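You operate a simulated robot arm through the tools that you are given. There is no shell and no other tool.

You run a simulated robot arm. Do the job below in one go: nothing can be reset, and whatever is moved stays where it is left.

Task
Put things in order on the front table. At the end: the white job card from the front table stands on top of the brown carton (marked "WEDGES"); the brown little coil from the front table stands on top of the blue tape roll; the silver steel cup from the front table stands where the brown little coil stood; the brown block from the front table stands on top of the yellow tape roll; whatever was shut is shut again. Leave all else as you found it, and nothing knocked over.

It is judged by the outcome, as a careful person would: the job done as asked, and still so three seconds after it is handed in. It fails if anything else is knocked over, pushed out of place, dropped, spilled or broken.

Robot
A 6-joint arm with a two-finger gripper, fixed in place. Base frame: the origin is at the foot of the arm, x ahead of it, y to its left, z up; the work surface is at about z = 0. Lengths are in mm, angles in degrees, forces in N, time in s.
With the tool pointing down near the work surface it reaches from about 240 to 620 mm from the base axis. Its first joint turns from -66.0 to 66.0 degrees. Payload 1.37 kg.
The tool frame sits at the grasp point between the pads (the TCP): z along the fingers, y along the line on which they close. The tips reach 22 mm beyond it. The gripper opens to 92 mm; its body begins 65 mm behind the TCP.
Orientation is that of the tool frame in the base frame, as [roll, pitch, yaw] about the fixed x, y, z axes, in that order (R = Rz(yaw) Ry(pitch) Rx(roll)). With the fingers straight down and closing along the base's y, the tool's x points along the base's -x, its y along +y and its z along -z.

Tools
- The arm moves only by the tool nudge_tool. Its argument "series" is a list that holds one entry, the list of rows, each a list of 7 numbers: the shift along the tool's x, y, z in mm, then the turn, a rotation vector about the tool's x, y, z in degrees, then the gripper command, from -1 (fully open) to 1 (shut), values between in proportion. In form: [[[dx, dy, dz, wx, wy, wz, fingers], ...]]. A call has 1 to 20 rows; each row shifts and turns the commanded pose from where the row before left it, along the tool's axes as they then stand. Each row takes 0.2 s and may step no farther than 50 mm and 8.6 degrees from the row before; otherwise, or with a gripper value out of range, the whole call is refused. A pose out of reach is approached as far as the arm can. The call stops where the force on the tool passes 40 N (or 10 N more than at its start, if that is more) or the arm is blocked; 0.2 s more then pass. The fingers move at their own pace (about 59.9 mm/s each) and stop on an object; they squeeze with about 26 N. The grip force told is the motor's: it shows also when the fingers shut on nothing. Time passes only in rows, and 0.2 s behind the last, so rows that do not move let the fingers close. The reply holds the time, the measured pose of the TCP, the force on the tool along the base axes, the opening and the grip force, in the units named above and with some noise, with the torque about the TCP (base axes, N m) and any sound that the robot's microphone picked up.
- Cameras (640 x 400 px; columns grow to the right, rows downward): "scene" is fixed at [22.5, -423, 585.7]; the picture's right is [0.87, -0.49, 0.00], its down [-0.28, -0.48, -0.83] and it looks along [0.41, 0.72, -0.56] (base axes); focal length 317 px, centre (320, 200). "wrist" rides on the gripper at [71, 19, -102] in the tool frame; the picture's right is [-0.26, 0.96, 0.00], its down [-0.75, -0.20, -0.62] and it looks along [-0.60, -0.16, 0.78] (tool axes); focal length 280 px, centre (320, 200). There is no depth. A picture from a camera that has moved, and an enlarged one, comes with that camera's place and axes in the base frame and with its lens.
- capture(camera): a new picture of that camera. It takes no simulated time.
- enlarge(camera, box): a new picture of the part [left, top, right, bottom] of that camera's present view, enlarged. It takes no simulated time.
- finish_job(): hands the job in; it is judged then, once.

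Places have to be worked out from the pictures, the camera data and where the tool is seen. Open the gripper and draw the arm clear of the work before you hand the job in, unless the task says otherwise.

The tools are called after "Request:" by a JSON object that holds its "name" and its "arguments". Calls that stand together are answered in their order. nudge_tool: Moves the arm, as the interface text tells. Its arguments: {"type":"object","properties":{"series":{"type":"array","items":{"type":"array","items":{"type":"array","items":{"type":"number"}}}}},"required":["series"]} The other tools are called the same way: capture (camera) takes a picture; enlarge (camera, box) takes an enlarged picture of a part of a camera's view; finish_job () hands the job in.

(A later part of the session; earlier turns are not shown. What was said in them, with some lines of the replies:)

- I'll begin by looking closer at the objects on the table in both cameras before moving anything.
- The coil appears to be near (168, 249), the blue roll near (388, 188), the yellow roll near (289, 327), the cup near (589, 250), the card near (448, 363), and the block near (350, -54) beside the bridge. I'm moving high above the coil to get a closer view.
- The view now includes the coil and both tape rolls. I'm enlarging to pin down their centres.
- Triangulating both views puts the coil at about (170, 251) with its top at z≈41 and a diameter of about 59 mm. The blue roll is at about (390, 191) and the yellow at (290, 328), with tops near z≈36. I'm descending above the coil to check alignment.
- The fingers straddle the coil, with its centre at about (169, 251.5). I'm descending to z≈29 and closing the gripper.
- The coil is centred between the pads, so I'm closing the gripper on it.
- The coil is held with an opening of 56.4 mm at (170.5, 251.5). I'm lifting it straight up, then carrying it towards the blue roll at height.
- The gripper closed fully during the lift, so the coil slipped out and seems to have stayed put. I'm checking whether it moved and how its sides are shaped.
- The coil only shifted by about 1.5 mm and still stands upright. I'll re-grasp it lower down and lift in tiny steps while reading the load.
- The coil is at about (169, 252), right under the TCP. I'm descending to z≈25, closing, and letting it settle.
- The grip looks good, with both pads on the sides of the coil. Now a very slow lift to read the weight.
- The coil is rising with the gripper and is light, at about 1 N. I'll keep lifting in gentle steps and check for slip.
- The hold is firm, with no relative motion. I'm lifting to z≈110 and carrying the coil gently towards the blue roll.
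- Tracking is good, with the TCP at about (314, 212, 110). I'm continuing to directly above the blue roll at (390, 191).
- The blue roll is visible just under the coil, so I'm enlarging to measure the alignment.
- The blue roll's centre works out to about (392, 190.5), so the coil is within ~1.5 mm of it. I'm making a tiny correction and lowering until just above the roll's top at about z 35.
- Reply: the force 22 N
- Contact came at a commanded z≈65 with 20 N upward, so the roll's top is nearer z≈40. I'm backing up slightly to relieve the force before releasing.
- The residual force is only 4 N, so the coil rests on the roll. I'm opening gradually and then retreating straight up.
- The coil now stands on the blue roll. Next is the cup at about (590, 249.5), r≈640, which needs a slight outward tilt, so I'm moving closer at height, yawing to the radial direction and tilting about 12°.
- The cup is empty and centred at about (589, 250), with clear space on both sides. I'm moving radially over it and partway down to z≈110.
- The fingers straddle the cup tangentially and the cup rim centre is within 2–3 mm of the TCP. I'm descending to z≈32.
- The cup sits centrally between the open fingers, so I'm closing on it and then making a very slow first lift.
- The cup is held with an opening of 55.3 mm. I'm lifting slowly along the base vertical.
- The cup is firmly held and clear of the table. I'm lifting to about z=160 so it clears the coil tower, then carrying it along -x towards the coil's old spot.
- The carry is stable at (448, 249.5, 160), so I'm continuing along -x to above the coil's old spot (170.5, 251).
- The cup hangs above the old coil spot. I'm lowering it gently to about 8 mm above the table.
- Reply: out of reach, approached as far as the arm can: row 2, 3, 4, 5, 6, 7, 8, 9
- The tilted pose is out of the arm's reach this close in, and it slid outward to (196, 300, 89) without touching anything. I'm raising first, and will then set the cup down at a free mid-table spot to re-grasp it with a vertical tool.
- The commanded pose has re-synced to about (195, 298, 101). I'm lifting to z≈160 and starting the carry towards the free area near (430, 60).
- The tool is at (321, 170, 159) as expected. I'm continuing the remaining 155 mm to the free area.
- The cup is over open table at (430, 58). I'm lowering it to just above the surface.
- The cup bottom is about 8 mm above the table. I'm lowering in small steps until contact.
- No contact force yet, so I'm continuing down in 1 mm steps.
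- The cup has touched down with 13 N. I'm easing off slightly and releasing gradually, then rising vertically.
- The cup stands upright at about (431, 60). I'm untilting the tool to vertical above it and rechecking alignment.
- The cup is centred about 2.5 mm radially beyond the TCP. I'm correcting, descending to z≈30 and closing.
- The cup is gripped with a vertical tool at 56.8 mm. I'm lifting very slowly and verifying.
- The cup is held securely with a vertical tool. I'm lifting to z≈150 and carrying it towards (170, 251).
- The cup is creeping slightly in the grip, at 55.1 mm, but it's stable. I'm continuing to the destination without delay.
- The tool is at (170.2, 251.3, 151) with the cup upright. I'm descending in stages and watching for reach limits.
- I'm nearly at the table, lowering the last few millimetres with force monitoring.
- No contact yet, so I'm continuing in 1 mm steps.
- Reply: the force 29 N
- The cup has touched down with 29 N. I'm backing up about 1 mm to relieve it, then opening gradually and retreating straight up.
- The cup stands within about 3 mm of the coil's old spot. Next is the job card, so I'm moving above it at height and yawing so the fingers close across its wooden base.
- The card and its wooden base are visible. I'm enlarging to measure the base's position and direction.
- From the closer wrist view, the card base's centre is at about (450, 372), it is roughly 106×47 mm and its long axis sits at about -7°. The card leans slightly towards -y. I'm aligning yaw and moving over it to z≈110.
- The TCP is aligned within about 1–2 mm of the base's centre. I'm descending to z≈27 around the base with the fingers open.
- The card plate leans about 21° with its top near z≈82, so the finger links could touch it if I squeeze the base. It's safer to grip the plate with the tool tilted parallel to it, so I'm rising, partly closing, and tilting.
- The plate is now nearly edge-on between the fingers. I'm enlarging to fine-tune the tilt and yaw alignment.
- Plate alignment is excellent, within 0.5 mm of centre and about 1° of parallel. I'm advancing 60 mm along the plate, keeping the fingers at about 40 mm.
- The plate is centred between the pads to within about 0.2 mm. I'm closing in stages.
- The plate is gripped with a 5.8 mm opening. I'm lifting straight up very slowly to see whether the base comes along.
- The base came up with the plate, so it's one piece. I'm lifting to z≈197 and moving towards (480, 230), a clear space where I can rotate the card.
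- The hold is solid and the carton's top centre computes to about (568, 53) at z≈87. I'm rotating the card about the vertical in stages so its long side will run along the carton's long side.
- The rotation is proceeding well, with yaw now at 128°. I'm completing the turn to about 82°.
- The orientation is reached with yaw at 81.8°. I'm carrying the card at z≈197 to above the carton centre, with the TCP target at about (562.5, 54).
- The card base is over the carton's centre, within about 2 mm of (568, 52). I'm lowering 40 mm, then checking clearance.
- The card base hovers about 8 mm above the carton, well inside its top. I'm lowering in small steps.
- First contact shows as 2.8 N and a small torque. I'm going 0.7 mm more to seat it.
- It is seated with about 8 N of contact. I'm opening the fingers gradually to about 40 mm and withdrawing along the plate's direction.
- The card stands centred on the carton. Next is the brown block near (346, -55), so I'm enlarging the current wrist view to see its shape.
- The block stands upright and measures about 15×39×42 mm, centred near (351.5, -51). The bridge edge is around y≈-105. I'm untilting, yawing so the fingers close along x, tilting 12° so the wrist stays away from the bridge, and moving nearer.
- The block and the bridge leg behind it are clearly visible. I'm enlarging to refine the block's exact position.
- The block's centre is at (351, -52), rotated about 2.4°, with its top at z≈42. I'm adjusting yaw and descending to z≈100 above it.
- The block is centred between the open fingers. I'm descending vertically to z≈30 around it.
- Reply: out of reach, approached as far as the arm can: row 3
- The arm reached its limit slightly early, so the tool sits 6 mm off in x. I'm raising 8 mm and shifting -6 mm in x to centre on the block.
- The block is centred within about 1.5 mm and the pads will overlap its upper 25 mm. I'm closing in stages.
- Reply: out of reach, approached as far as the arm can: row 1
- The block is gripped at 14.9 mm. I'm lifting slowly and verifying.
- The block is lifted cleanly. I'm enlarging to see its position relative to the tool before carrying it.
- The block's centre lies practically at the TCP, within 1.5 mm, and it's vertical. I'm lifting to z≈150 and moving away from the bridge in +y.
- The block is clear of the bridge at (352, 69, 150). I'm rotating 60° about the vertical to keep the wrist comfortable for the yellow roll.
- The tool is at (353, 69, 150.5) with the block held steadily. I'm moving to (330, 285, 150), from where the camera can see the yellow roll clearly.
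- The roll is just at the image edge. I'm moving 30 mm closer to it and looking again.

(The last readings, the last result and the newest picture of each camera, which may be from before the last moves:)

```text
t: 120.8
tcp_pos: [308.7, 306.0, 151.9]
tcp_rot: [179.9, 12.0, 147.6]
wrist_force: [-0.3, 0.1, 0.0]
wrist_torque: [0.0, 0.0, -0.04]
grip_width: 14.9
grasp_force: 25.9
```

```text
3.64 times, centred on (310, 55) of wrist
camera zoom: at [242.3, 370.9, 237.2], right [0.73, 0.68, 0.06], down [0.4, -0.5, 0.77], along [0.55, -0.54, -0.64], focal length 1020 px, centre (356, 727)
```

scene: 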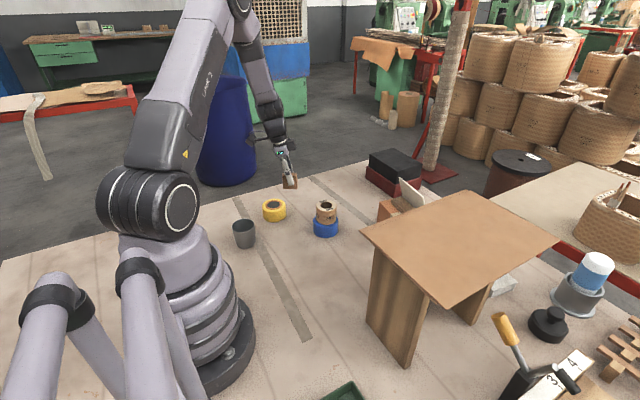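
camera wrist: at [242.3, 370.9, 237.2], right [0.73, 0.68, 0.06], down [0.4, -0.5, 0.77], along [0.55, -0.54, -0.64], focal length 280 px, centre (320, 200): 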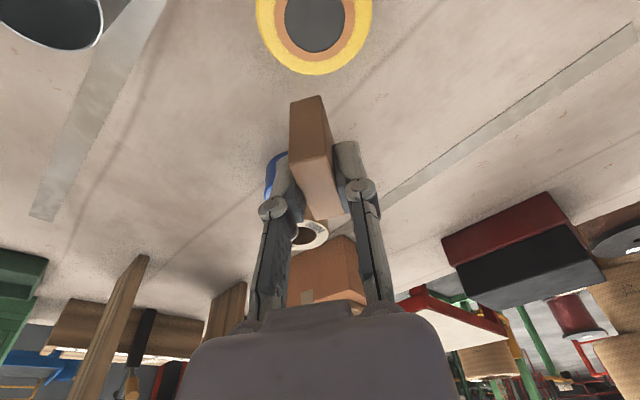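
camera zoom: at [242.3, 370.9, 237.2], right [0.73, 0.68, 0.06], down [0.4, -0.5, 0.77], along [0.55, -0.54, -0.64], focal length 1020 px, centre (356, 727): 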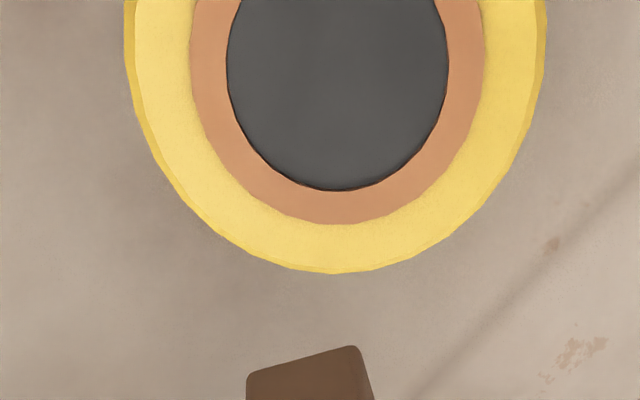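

The yellow roll has a flat dark centre disc rather than an open hole, and its centre computes to about (291, 332). I'm moving the block over it and partway down.

Request:
{"name": "nudge_tool", "arguments": {"series": [[[5, 2.1, -1.05, 0, 0, 0, 1], [9.85, 4.1, -2.1, 0, 0, 0, 1], [9.85, 4.1, -2.1, 0, 0, 0, 1], [5, 2.1, -1.05, 0, 0, 0, 1], [1.66, 0, 7.82, 0, 0, 0, 1], [2.49, 0, 11.74, 0, 0, 0, 1], [2.49, 0, 11.74, 0, 0, 0, 1], [1.66, 0, 7.82, 0, 0, 0, 1], [0, 0, 0, 0, 0, 0, 1]]]}}

Request:
{"name": "capture", "arguments": {"camera": "wrist"}}

Request:
{"name": "enlarge", "arguments": {"camera": "scene", "box": [230, 150, 330, 240]}}

```text
t: 122.8
tcp_pos: [289.3, 332.9, 111.9]
tcp_rot: [179.8, 12.0, 147.6]
wrist_force: [0.0, -0.1, -1.0]
wrist_torque: [-0.02, 0.02, -0.03]
grip_width: 15.0
grasp_force: 26.4
```

```text
taken
camera wrist: at [223.5, 398.3, 196.6], right [0.73, 0.68, 0.06], down [0.4, -0.5, 0.77], along [0.55, -0.54, -0.64], focal length 280 px, centre (320, 200)
```

wrist: 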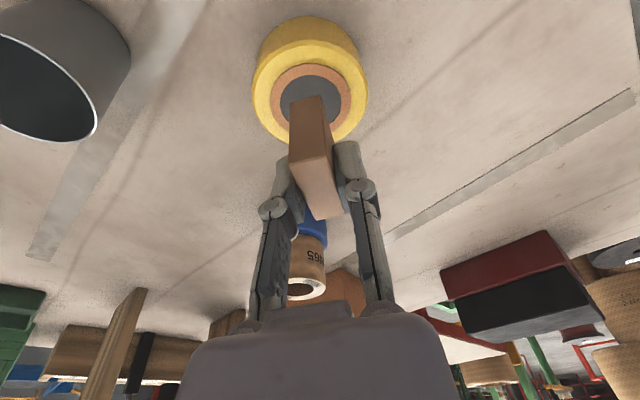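

```text
4.44 times, centred on (280, 195) of scene
camera zoom: at [22.5, -423.0, 585.7], right [0.87, -0.49, 0.0], down [-0.28, -0.48, -0.83], along [0.41, 0.72, -0.56], focal length 1408 px, centre (498, 222)
```

zoom: 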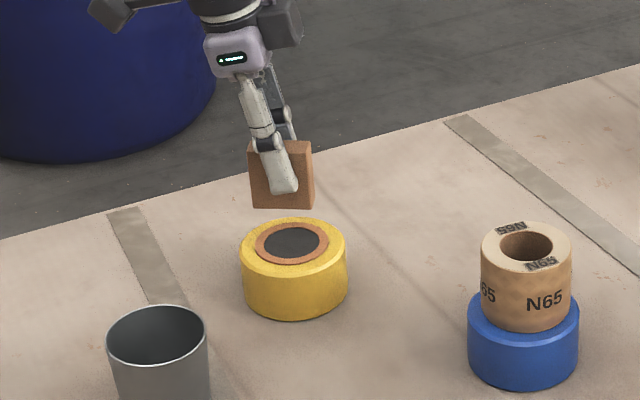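

The block hovers over the roll. I'm enlarging the wrist view to measure the offset between block and roll.

Request:
{"name": "enlarge", "arguments": {"camera": "wrist", "box": [230, 0, 390, 160]}}

```text
2.50 times, centred on (310, 80) of wrist
camera zoom: at [223.5, 398.3, 196.6], right [0.73, 0.68, 0.06], down [0.4, -0.5, 0.77], along [0.55, -0.54, -0.64], focal length 701 px, centre (345, 500)
```

zoom: 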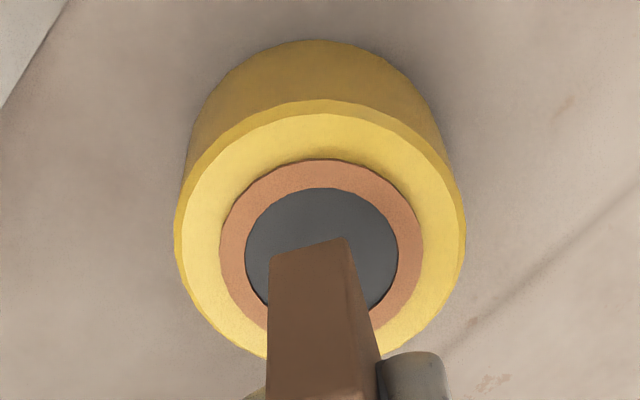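

The roll's centre is about 1 mm and 1.7 mm off the block centre. I'm applying this small correction and lowering 24 mm.

Request:
{"name": "nudge_tool", "arguments": {"series": [[[-0.98, -1.7, 0.2, 0, 0, 0, 1], [1.04, 0, 4.89, 0, 0, 0, 1], [1.66, 0, 7.82, 0, 0, 0, 1], [1.45, 0, 6.85, 0, 0, 0, 1], [0.83, 0, 3.91, 0, 0, 0, 1], [0, 0, 0, 0, 0, 0, 1]]]}}

Request:
{"name": "capture", "arguments": {"camera": "wrist"}}

Request:
{"name": "enlarge", "arguments": {"camera": "scene", "box": [240, 170, 310, 230]}}

```text
t: 124.2
tcp_pos: [288.8, 331.3, 86.7]
tcp_rot: [180.0, 12.0, 147.6]
wrist_force: [1.0, -0.2, -0.4]
wrist_torque: [0.03, 0.01, 0.02]
grip_width: 15.0
grasp_force: 25.7
```

```text
taken
camera wrist: at [223.7, 396.1, 172.1], right [0.73, 0.68, 0.06], down [0.4, -0.5, 0.77], along [0.55, -0.54, -0.64], focal length 280 px, centre (320, 200)
```

wrist: 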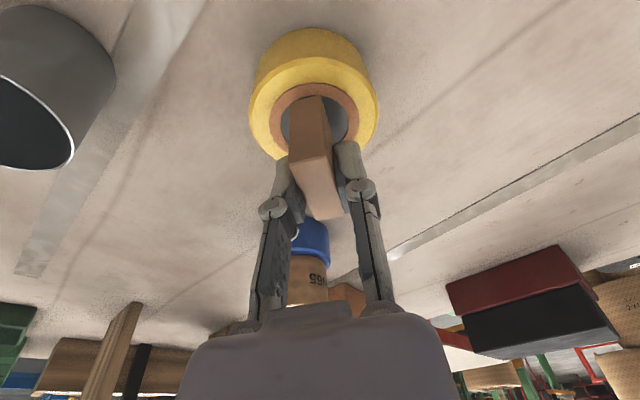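

```text
6.67 times, centred on (275, 200) of scene
camera zoom: at [22.5, -423.0, 585.7], right [0.87, -0.49, 0.0], down [-0.28, -0.48, -0.83], along [0.41, 0.72, -0.56], focal length 2112 px, centre (620, 200)
```

zoom: 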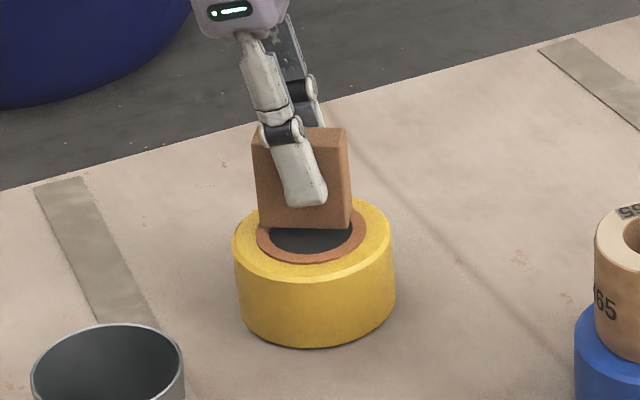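

The block is about 6 mm above the roll and looks centred. I'm lowering in small steps for contact.

Request:
{"name": "nudge_tool", "arguments": {"series": [[[0.62, 0, 2.93, 0, 0, 0, 1], [0.31, 0, 1.47, 0, 0, 0, 1], [0, 0, 0, 0, 0, 0, 1]]]}}

```text
t: 125.0
tcp_pos: [290.9, 331.7, 84.1]
tcp_rot: [179.9, 12.0, 147.5]
wrist_force: [-0.1, 0.1, -1.5]
wrist_torque: [0.02, 0.02, 0.0]
grip_width: 15.0
grasp_force: 26.3
```

There's no contact yet, so I'm going down another 2 mm in 1 mm steps.

Request:
{"name": "nudge_tool", "arguments": {"series": [[[0.21, 0, 0.98, 0, 0, 0, 1], [0.21, 0, 0.98, 0, 0, 0, 1], [0, 0, 0, 0, 0, 0, 1]]]}}

Request:
{"name": "enlarge", "arguments": {"camera": "scene", "box": [240, 170, 310, 230]}}

```text
t: 125.8
tcp_pos: [289.1, 331.8, 82.4]
tcp_rot: [180.0, 12.0, 147.6]
wrist_force: [-0.3, 0.3, 1.0]
wrist_torque: [0.0, 0.03, 0.01]
grip_width: 15.1
grasp_force: 26.7
```

```text
6.67 times, centred on (275, 200) of scene
camera zoom: at [22.5, -423.0, 585.7], right [0.87, -0.49, 0.0], down [-0.28, -0.48, -0.83], along [0.41, 0.72, -0.56], focal length 2112 px, centre (620, 200)
```

zoom: 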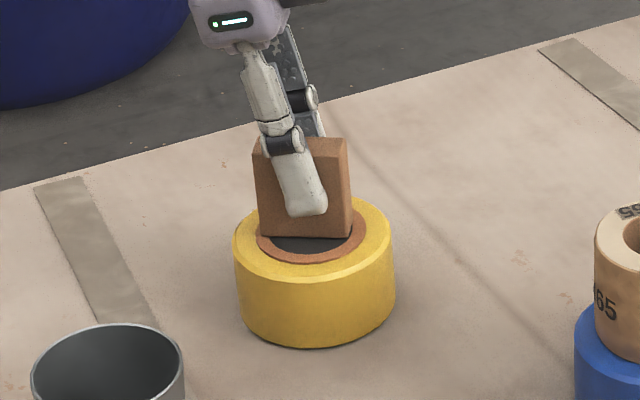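

The load has changed from -1.5 N to +1 N, hinting at first contact. I'm lowering 1 mm more.

Request:
{"name": "nudge_tool", "arguments": {"series": [[[0.1, 0, 0.49, 0, 0, 0, 1], [0.1, 0, 0.49, 0, 0, 0, 1], [0, 0, 0, 0, 0, 0, 1]]]}}

```text
t: 126.6
tcp_pos: [289.8, 332.4, 80.3]
tcp_rot: [179.9, 12.0, 147.7]
wrist_force: [0.9, 0.2, -0.1]
wrist_torque: [-0.01, -0.01, 0.02]
grip_width: 14.8
grasp_force: 26.0
```

No clear contact yet, so I'm continuing in 0.5 mm steps.

Request:
{"name": "nudge_tool", "arguments": {"series": [[[0.1, 0, 0.49, 0, 0, 0, 1], [0.1, 0, 0.49, 0, 0, 0, 1], [0, 0, 0, 0, 0, 0, 1]]]}}

Request:
{"name": "enlarge", "arguments": {"camera": "scene", "box": [240, 170, 310, 230]}}

```text
t: 127.4
tcp_pos: [290.8, 330.9, 78.4]
tcp_rot: [180.0, 11.9, 147.6]
wrist_force: [-2.3, -1.4, 11.6]
wrist_torque: [-0.04, 0.15, 0.0]
grip_width: 14.9
grasp_force: 26.5
```

```text
6.67 times, centred on (275, 200) of scene
camera zoom: at [22.4, -423.0, 585.7], right [0.87, -0.49, 0.0], down [-0.28, -0.48, -0.83], along [0.41, 0.72, -0.56], focal length 2112 px, centre (620, 200)
```

zoom: 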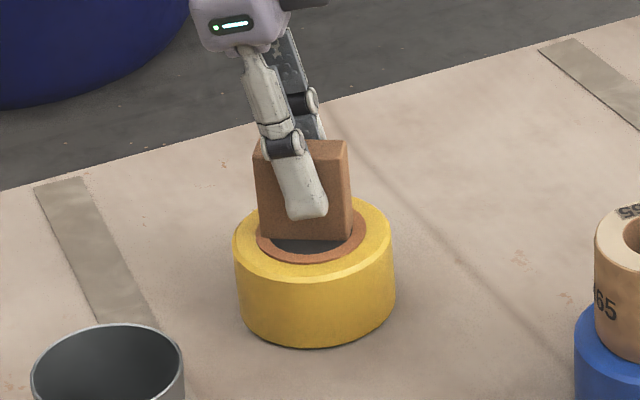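

Solid contact at 11.6 N, so the block stands on the roll. I'm easing off 0.5 mm, opening gradually, and withdrawing upward along the tool's axis.

Request:
{"name": "nudge_tool", "arguments": {"series": [[[-0.1, 0, -0.45, 0, 0, 0, 1], [0, 0, 0, 0, 0, 0, 0.6], [0, 0, 0, 0, 0, 0, 0.5], [0, 0, 0, 0, 0, 0, 0.3], [0, 0, 0, 0, 0, 0, 0], [0, 0, 0, 0, 0, 0, -0.2], [0, 0, 0, 0, 0, 0, -0.2], [0, 0, -8, 0, 0, 0, -0.2], [0, 0, -20, 0, 0, 0, -0.2], [0, 0, -35, 0, 0, 0, -0.2], [0, 0, -35, 0, 0, 0, -0.2], [0, 0, 0, 0, 0, 0, -0.2]]]}}

Request:
{"name": "capture", "arguments": {"camera": "wrist"}}

Request:
{"name": "enlarge", "arguments": {"camera": "scene", "box": [220, 150, 340, 260]}}

```text
t: 130.0
tcp_pos: [272.2, 342.5, 176.1]
tcp_rot: [-179.9, 12.0, 147.5]
wrist_force: [0.2, -0.5, 0.3]
wrist_torque: [-0.05, -0.03, 0.01]
grip_width: 55.2
grasp_force: 0.0
```

```text
taken
camera wrist: at [205.7, 406.3, 260.5], right [0.73, 0.68, 0.06], down [0.4, -0.5, 0.77], along [0.55, -0.54, -0.64], focal length 280 px, centre (320, 200)
```

wrist: 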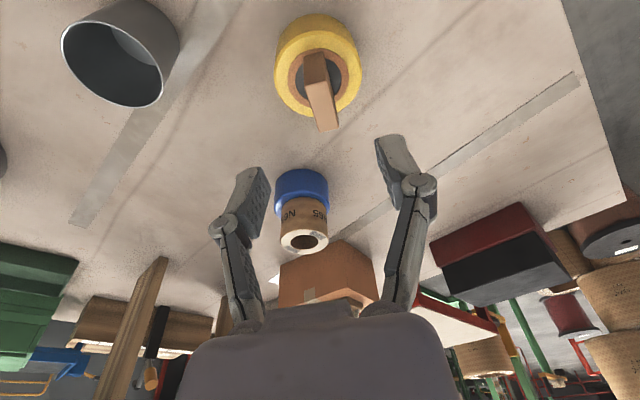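

```text
3.64 times, centred on (280, 205) of scene
camera zoom: at [22.5, -423.0, 585.7], right [0.87, -0.49, 0.0], down [-0.28, -0.48, -0.83], along [0.41, 0.72, -0.56], focal length 1152 px, centre (466, 182)
```

zoom: 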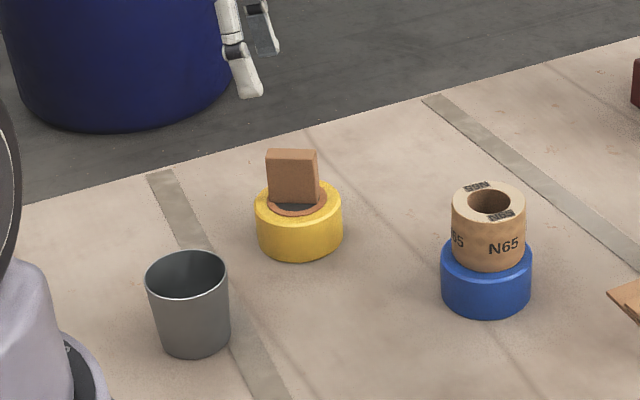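

All four items are placed. I'm raising the arm, untilting, opening fully, and drawing clear before the final check.

Request:
{"name": "nudge_tool", "arguments": {"series": [[[0, 0, -30, 0, 0, 0, -0.5], [0, 0, -40, 0, 0, 0, -1], [0, 0, 0, 0, 6, 0, -1], [0, 0, 0, 0, 6, 0, -1], [0, 0, -40, 0, 0, 0, -1], [0, 0, -40, 0, 0, 0, -1], [0, 0, -30, 0, 0, 0, -1], [0, 0, 0, 0, 0, 0, -1]]]}}

Request:
{"name": "capture", "arguments": {"camera": "scene"}}

Request:
{"name": "capture", "arguments": {"camera": "wrist"}}

Request:
{"name": "enlarge", "arguments": {"camera": "scene", "box": [222, 180, 302, 260]}}

Request:
{"name": "enlarge", "arguments": {"camera": "scene", "box": [290, 150, 450, 250]}}

```text
t: 131.8
tcp_pos: [259.7, 349.6, 354.9]
tcp_rot: [179.9, 0.0, 147.7]
wrist_force: [-0.1, 0.1, 0.1]
wrist_torque: [0.0, -0.02, 0.02]
grip_width: 92.2
grasp_force: 0.0
```

```text
taken
```

scene: 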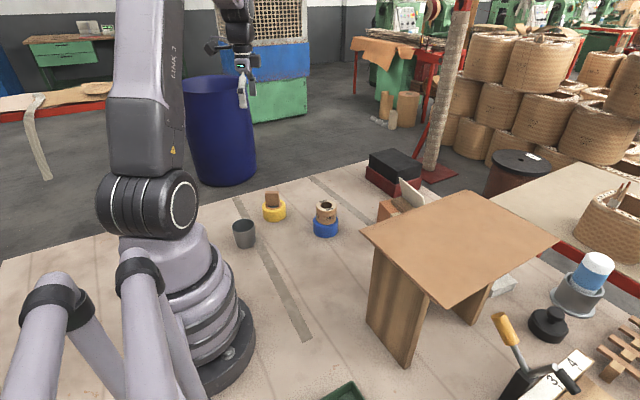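

```text
taken
camera wrist: at [210.3, 404.5, 457.2], right [0.74, 0.68, 0.0], down [0.53, -0.58, 0.62], along [0.42, -0.46, -0.78], focal length 280 px, centre (320, 200)
```

wrist: 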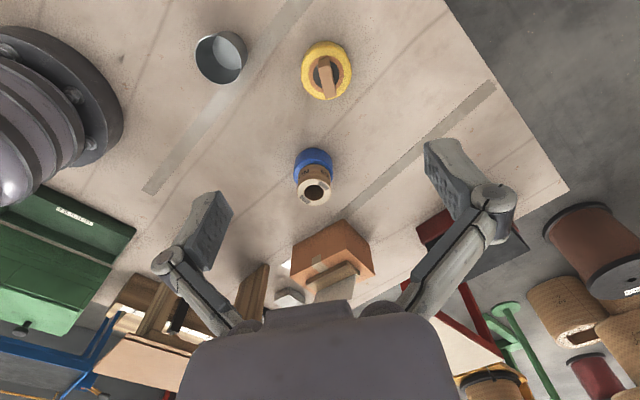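

```text
5.00 times, centred on (262, 220) of scene
camera zoom: at [22.5, -423.0, 585.7], right [0.87, -0.49, 0.0], down [-0.28, -0.48, -0.83], along [0.41, 0.72, -0.56], focal length 1584 px, centre (610, 100)
```

zoom: 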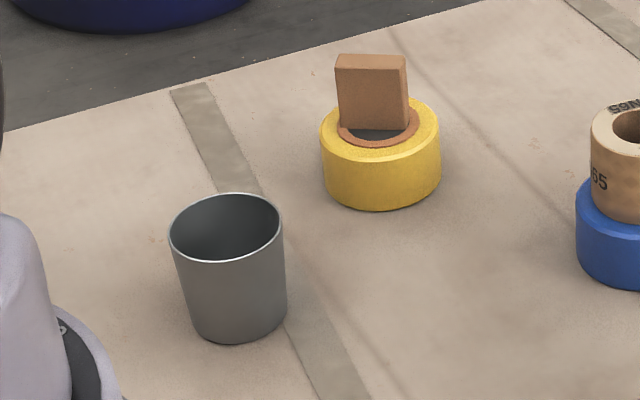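

```text
4.00 times, centred on (370, 200) of scene
camera zoom: at [22.5, -423.0, 585.7], right [0.87, -0.49, 0.0], down [-0.28, -0.48, -0.83], along [0.41, 0.72, -0.56], focal length 1267 px, centre (120, 200)
```

zoom: 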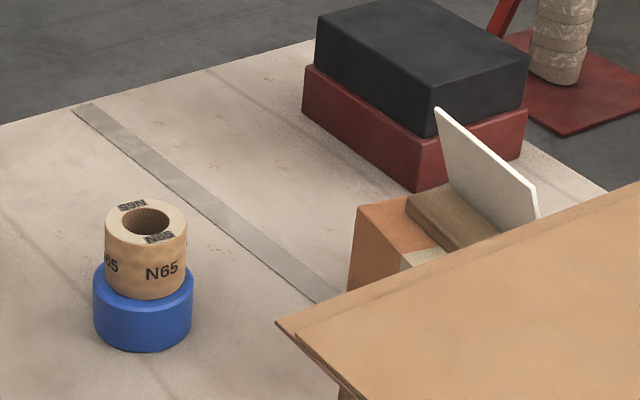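

The final views show the coil upright on the blue roll, the cup at the coil's old spot, and the block upright on the yellow roll. The card stands on the carton, everything else is untouched, and the gripper is open with the arm clear. I'm handing the job in.

Request:
{"name": "finish_job", "arguments": {}}

```text
The job is handed in.
```

I placed all four items as asked and handed the job in. The gripper is open and the arm is clear of the work.

- **Job card:** it stands near the middle of the brown carton's top, still in its wooden base. I never saw the "WEDGES" marking, because no face with a label came into view. It was the only brown carton on the table.
- **Little coil:** it stands upright on the blue tape roll, within about 2 mm of its centre.
- **Steel cup:** it stands where the coil was, about 3–4 mm off the original spot.
- **Brown block:** it stands upright on the yellow tape roll, roughly centred.

**Along the way:**
- The coil slipped from the gripper on the first lift and shifted about 1.5 mm on the table, then came up cleanly on the second try.
- I set the cup down once on an empty part of the table to change the grip.

Nothing needed opening, so there was nothing to shut again. The final pictures show nothing else moved or knocked over.
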